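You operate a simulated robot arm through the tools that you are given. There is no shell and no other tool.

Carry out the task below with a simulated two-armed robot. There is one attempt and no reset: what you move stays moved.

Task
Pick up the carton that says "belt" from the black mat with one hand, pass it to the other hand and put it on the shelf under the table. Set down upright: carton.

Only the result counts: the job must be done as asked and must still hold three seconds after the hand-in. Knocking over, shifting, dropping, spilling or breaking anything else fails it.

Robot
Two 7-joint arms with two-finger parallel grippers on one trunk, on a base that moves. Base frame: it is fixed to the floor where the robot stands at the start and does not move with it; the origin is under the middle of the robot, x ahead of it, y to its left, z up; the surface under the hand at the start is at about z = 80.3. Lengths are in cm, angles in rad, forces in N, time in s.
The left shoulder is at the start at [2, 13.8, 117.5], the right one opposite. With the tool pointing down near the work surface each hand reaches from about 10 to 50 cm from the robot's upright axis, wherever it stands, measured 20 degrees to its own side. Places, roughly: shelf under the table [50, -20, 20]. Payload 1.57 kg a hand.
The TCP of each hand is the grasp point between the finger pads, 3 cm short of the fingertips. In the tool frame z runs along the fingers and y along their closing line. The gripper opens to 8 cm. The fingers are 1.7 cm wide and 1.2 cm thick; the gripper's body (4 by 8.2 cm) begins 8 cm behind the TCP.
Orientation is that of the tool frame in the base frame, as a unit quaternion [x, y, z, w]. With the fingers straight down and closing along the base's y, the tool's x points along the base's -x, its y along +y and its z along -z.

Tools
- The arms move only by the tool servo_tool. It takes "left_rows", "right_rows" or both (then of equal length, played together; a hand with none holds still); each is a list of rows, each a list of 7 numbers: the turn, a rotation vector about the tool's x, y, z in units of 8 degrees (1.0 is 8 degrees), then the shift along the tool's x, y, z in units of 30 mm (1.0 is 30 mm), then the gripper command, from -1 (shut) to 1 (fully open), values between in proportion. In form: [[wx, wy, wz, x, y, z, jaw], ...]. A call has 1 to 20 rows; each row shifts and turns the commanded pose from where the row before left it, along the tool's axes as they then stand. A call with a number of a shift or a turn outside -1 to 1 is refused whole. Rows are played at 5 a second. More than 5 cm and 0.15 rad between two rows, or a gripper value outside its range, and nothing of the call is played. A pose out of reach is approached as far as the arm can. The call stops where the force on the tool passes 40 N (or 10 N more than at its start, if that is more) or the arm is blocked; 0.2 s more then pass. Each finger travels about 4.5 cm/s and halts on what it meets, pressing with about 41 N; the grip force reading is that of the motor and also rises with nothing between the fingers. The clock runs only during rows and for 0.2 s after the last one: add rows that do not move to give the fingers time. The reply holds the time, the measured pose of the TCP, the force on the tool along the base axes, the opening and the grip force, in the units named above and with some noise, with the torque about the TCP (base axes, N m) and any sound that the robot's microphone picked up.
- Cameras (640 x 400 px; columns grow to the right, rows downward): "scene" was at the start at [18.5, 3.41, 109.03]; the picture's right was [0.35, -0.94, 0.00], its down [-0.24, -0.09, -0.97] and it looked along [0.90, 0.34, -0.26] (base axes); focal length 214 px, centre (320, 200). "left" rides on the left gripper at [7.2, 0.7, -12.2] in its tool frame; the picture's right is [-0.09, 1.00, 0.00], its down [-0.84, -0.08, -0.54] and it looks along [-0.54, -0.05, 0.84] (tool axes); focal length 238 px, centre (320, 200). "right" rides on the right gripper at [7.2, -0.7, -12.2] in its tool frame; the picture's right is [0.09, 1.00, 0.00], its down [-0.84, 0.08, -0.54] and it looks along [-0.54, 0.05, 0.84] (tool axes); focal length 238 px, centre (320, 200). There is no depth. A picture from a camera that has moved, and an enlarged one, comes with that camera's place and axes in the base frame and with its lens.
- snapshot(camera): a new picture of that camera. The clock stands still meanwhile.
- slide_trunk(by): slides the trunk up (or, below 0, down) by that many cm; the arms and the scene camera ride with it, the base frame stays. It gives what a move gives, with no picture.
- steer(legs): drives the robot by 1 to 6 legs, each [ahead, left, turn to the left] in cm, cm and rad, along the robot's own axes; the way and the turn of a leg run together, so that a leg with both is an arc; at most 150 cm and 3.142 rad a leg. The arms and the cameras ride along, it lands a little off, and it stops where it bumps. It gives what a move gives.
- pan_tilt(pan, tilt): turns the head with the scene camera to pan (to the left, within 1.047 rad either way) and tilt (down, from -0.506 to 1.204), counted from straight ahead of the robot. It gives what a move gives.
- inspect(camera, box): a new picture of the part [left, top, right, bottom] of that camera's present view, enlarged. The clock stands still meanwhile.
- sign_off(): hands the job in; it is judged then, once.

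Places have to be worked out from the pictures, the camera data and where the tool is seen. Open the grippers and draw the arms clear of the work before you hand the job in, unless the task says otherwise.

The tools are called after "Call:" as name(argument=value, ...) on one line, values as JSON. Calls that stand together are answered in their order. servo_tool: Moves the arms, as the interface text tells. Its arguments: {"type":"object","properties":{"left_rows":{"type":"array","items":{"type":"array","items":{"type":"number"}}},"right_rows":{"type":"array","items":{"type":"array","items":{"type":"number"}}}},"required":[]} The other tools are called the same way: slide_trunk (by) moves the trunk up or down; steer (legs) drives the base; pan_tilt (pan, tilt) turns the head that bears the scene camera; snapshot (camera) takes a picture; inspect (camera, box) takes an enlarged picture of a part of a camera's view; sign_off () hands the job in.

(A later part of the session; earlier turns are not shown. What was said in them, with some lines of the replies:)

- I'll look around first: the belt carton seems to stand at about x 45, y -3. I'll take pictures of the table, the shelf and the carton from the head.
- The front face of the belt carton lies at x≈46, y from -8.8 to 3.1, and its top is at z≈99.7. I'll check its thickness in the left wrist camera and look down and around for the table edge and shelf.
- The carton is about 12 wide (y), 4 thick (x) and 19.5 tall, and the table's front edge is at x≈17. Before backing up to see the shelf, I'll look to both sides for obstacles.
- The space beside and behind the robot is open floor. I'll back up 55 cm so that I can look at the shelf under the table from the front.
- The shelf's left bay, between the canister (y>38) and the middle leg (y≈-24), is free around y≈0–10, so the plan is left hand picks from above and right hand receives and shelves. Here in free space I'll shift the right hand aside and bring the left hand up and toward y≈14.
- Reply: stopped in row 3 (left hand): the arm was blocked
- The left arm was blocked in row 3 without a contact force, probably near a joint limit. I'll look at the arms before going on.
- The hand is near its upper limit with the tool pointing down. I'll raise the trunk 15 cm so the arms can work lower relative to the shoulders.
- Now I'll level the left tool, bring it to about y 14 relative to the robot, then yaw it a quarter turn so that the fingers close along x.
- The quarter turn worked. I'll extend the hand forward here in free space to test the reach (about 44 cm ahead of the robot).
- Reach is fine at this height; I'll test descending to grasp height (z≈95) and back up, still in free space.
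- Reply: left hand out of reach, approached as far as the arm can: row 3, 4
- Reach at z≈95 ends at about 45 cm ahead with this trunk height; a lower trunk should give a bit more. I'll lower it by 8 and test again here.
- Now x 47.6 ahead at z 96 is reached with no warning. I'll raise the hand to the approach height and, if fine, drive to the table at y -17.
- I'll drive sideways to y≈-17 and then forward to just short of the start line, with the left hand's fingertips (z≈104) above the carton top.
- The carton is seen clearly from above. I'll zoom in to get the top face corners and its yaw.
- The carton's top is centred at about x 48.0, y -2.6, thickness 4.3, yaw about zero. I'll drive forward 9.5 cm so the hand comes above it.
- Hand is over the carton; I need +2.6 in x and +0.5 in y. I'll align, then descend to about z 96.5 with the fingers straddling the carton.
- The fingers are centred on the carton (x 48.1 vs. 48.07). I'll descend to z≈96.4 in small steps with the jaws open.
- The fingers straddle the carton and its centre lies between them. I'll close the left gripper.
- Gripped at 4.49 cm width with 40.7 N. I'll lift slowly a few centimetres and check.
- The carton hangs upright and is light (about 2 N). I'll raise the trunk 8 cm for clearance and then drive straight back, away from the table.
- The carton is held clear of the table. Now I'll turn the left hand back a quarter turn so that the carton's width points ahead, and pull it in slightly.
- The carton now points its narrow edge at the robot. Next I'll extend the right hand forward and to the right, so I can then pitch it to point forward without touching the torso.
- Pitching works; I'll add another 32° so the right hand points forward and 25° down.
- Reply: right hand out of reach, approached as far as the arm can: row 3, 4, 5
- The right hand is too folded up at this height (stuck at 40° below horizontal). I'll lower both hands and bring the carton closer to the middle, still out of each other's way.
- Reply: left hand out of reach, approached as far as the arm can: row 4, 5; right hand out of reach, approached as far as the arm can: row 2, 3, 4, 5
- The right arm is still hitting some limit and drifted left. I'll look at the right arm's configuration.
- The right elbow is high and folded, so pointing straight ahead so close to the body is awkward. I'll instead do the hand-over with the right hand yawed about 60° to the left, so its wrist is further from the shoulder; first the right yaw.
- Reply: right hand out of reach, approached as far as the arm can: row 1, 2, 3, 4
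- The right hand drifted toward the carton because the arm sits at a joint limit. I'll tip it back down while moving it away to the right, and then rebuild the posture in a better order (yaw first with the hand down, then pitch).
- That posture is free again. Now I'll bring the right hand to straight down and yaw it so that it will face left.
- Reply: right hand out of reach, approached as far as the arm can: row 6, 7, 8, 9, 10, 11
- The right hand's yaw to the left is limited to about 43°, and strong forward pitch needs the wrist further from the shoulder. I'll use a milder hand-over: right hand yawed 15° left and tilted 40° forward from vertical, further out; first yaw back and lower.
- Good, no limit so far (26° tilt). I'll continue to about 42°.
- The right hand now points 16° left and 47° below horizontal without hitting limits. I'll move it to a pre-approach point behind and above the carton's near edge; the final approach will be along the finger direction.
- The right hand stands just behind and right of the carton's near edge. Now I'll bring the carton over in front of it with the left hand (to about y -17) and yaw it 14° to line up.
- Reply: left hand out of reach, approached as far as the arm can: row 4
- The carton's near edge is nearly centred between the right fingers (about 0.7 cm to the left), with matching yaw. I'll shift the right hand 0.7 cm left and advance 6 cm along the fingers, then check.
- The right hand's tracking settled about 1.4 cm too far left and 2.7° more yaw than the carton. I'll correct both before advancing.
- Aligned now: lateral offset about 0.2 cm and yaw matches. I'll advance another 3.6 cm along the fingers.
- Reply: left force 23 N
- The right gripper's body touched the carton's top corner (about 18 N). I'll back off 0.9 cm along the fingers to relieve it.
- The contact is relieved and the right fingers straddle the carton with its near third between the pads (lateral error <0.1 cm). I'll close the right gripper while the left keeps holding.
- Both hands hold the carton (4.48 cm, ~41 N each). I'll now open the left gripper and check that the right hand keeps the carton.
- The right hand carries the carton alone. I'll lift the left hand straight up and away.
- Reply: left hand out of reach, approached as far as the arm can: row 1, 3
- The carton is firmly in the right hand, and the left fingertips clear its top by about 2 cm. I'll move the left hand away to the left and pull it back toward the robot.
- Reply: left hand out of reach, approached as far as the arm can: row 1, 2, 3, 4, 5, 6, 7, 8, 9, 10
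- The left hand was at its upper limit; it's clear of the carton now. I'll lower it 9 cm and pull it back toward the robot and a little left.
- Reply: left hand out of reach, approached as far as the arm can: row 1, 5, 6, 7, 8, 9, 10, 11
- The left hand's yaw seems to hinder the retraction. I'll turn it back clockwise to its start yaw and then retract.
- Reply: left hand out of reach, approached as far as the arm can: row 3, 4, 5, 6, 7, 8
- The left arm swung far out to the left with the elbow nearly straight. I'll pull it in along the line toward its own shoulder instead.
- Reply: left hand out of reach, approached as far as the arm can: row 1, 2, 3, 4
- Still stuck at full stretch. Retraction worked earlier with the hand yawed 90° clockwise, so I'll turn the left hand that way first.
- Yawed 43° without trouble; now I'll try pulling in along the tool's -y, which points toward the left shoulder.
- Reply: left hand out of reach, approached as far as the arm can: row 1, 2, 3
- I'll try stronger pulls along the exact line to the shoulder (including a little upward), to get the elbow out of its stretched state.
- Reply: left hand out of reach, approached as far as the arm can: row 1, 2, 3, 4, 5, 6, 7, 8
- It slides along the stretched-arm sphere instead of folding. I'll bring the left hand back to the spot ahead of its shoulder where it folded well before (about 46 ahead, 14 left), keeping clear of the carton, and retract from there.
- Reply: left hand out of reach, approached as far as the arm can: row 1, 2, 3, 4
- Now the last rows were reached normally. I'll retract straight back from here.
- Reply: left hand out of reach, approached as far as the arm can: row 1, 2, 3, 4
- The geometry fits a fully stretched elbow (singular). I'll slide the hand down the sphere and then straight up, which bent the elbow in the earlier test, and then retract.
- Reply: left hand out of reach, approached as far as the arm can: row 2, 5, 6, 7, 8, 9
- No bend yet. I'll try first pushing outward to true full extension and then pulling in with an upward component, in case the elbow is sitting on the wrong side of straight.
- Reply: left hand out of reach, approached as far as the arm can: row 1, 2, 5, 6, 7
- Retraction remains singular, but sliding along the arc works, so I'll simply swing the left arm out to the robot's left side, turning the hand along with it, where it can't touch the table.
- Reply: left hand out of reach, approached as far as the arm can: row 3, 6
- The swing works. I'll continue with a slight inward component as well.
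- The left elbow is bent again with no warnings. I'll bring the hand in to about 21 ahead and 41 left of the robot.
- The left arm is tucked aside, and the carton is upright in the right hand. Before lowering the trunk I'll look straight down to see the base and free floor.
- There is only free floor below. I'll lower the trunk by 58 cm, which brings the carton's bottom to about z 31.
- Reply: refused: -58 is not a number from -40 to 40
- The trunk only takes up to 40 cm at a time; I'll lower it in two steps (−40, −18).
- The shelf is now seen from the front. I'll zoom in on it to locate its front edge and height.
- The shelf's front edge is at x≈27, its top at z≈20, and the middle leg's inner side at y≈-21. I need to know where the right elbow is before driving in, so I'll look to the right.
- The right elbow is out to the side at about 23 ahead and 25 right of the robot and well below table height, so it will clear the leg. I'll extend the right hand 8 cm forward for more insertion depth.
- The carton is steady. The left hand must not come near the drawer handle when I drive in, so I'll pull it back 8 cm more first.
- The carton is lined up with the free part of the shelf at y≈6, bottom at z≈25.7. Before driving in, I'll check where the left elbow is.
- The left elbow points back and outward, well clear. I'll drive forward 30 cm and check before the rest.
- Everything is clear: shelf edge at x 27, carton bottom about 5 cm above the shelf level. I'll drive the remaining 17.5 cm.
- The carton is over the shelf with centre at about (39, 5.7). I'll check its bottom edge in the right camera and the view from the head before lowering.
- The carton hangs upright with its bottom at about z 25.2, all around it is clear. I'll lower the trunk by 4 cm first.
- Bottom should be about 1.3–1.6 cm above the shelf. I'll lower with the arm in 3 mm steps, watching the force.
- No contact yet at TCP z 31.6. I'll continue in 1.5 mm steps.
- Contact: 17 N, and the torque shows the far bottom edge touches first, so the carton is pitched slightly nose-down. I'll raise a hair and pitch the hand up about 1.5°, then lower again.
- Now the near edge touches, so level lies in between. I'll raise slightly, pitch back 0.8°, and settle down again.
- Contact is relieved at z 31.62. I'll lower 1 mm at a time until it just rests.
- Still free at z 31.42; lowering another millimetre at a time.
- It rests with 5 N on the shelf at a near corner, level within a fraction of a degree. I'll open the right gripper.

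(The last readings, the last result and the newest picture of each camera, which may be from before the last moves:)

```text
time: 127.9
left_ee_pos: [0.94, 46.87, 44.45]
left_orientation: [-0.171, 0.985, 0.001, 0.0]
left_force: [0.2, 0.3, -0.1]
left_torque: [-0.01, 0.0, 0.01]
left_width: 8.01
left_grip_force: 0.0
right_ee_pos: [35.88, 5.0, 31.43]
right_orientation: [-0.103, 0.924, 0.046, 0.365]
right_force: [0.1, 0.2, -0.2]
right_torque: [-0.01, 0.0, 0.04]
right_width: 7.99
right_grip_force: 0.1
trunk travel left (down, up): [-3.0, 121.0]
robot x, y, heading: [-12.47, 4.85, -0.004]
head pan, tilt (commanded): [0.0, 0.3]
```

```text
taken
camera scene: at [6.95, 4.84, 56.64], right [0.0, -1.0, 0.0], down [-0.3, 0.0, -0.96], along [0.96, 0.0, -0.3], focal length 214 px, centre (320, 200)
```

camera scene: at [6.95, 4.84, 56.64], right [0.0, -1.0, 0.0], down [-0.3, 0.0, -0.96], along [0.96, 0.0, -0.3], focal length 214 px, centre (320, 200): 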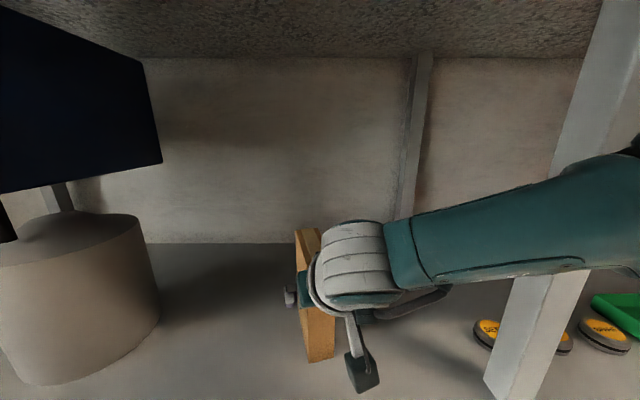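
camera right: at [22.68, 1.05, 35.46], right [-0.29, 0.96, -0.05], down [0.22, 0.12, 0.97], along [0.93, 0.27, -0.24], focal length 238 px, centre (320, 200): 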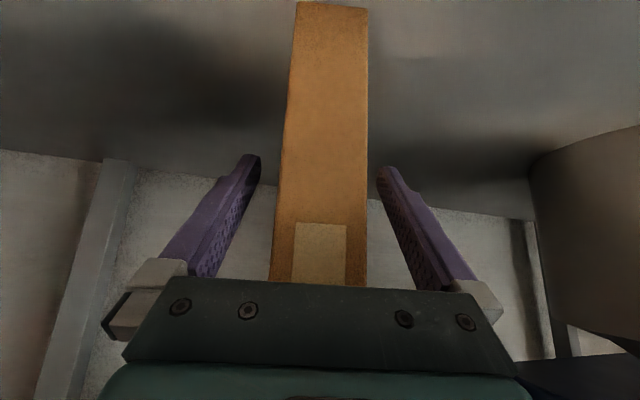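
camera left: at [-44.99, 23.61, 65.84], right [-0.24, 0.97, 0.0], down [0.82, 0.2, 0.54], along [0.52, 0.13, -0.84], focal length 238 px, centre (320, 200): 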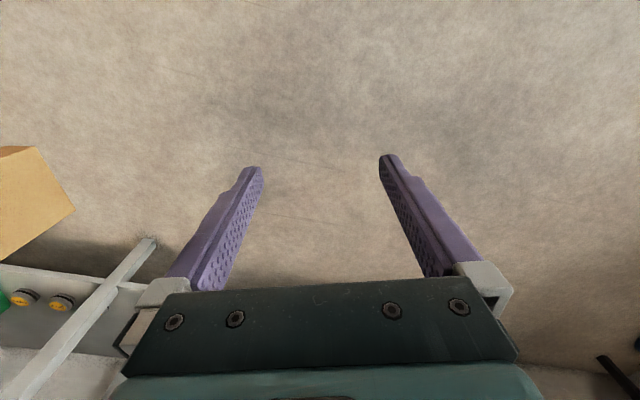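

The carton stands on its own with even gaps to both fingers. I'll retreat the right hand along its finger axis (up and back) 10 cm.

Call:
servo_tool(right_rows=[[0, 0, 0, 0, 0, -0.3, 1], [0, 0, 0, 0, 0, -0.5, 1], [0, 0, 0, 0, 0, -0.6, 1], [0, 0, 0, 0, 0, -0.7, 1], [0, 0, 0, 0, 0, -0.7, 1], [0, 0, 0, 0, 0, -0.6, 1], [0, 0, 0, 0, 0, 0, 1]])

Call:
snapshot(camera="right")

Call:
snapshot(camera="scene")

```text
time: 129.5
left_ee_pos: [0.89, 46.97, 44.6]
left_orientation: [-0.171, 0.985, 0.0, -0.001]
left_force: [-0.6, -0.2, -0.2]
left_torque: [-0.03, 0.01, 0.01]
left_width: 7.99
left_grip_force: 0.1
right_ee_pos: [29.16, 3.31, 38.8]
right_orientation: [-0.103, 0.924, 0.045, 0.365]
right_force: [0.4, 0.2, -0.5]
right_torque: [0.02, -0.02, -0.02]
right_width: 7.99
right_grip_force: 0.0
trunk travel left (down, up): [-3.0, 121.0]
robot x, y, heading: [-12.21, 4.57, 0.001]
head pan, tilt (commanded): [0.0, 0.3]
```

```text
taken
camera right: at [15.88, -0.47, 42.97], right [-0.29, 0.96, -0.05], down [0.22, 0.12, 0.97], along [0.93, 0.27, -0.24], focal length 238 px, centre (320, 200)
```

right: 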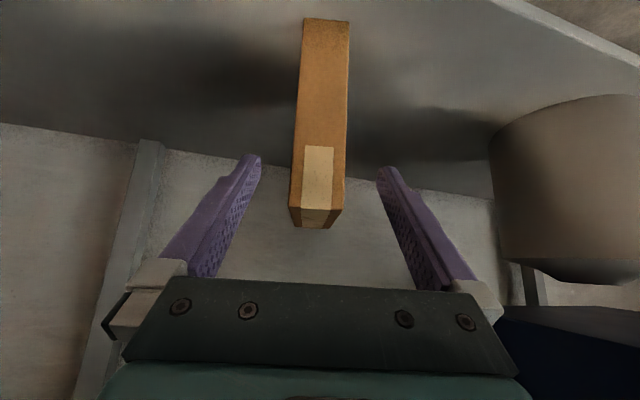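

```text
taken
camera scene: at [6.95, 4.85, 56.64], right [0.0, -1.0, 0.0], down [-0.3, 0.0, -0.96], along [0.96, 0.0, -0.3], focal length 214 px, centre (320, 200)
```

scene: 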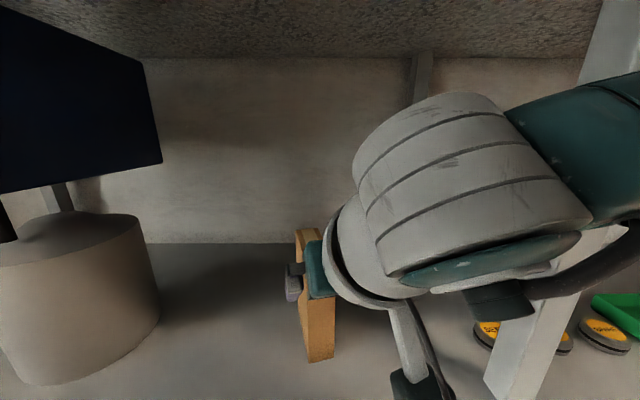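

The carton stands upright on the shelf and the fingers are clear of it. I'll drive straight back 50 cm and look at the result.

Call:
steer(legs=[[-50, 0, 0]])

Call:
pan_tilt(pan=0.05, tilt=0.35)

Call:
snapshot(camera="scene")

Call:
snapshot(camera="right")

```text
time: 132.4
left_ee_pos: [-49.11, 47.04, 44.61]
left_orientation: [-0.174, 0.985, 0.001, -0.001]
left_force: [-0.3, 0.9, 0.8]
left_torque: [-0.05, 0.03, 0.01]
left_width: 8.01
left_grip_force: 0.1
right_ee_pos: [-20.81, 3.61, 38.79]
right_orientation: [-0.106, 0.924, 0.047, 0.364]
right_force: [-0.3, -0.4, 0.4]
right_torque: [-0.03, 0.0, 0.01]
right_width: 8.01
right_grip_force: 0.0
trunk travel left (down, up): [-3.0, 121.0]
robot x, y, heading: [-62.25, 4.73, 0.005]
head pan, tilt (commanded): [0.0, 0.3]
```

```text
time: 133.0
left_ee_pos: [-49.24, 47.05, 44.49]
left_orientation: [-0.173, 0.985, 0.0, -0.002]
left_force: [0.8, -0.9, -0.9]
left_torque: [0.01, -0.01, 0.0]
left_width: 7.99
left_grip_force: 0.0
right_ee_pos: [-20.82, 3.73, 38.83]
right_orientation: [-0.107, 0.924, 0.047, 0.364]
right_force: [0.4, -0.1, 0.0]
right_torque: [0.0, -0.01, 0.02]
right_width: 8.02
right_grip_force: 0.1
trunk travel left (down, up): [-3.0, 121.0]
robot x, y, heading: [-62.15, 4.76, -0.0]
head pan, tilt (commanded): [0.051, 0.351]
```

```text
taken
camera scene: at [-43.11, 5.47, 56.17], right [0.05, -1.0, 0.0], down [-0.34, -0.02, -0.94], along [0.94, 0.05, -0.34], focal length 214 px, centre (320, 200)
```

scene: 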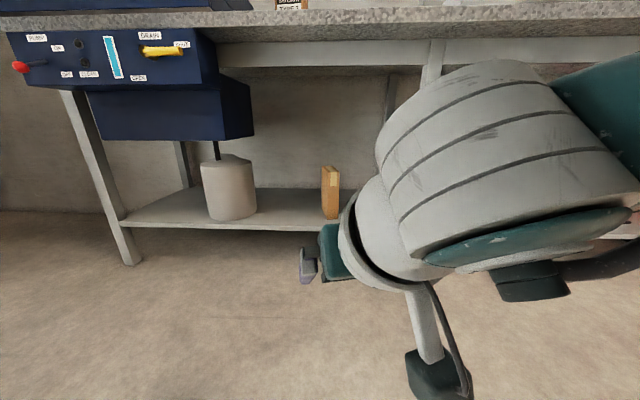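

```text
taken
camera right: at [-34.09, -0.26, 42.96], right [-0.29, 0.95, -0.05], down [0.22, 0.12, 0.97], along [0.93, 0.27, -0.24], focal length 238 px, centre (320, 200)
```

right: 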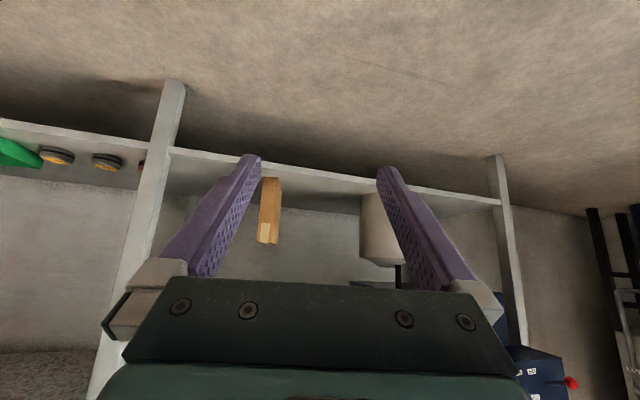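

I'll zoom in on the shelf to confirm the carton stands upright and nothing else was disturbed.

Call:
inspect(camera="scene", box=[180, 130, 380, 255])

Call:
inspect(camera="scene", box=[0, 0, 400, 250])

```text
3.20 times, centred on (280, 192) of scene
camera zoom: at [-43.11, 5.47, 56.17], right [0.05, -1.0, 0.0], down [-0.34, -0.02, -0.94], along [0.94, 0.05, -0.34], focal length 686 px, centre (448, 224)
```

zoom: 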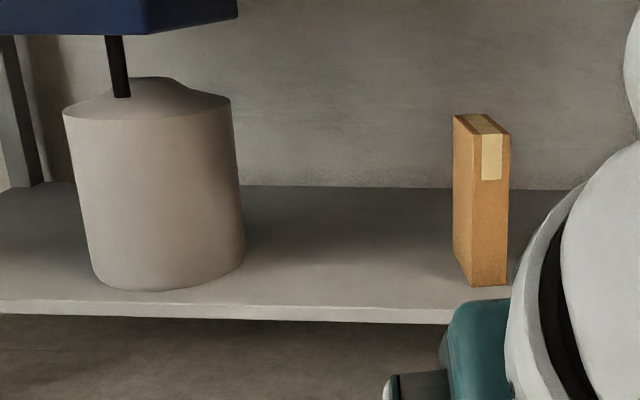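

```text
1.60 times, centred on (200, 125) of scene
camera zoom: at [-43.11, 5.47, 56.17], right [0.05, -1.0, 0.0], down [-0.34, -0.02, -0.94], along [0.94, 0.05, -0.34], focal length 343 px, centre (512, 320)
```

zoom: 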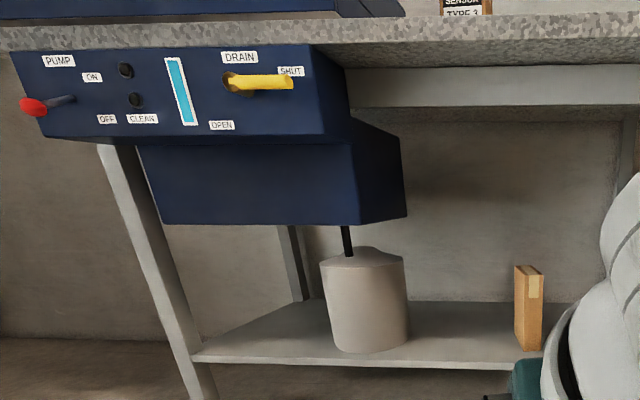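

The belt carton stands upright on the shelf, about 6 cm inside the front edge. Nothing else has moved, both grippers are open, and the arms are clear, so I'm handing the job in.

Call:
sign_off()

```text
The job is handed in.
```

The belt carton is now on the shelf under the table, standing upright. I handed the job in with both grippers open and the robot backed about 50 cm away.

- **Pick-up and hand-over:** the left hand lifted the carton from the black mat, and the right hand took it over in front of the table.
- **Placing:** the right hand set it in the free part of the shelf between the grey canister and the middle leg. It is centred at about (39, 5.7) in the base frame, roughly 6 cm inside the shelf's front edge and turned about 13° from square.
- **Surroundings:** the last picture, taken before hand-in, showed the carton upright and the canister and drawer unit undisturbed. I did not look at the whole table top again after the pick-up, but the arms touched nothing there except the carton.
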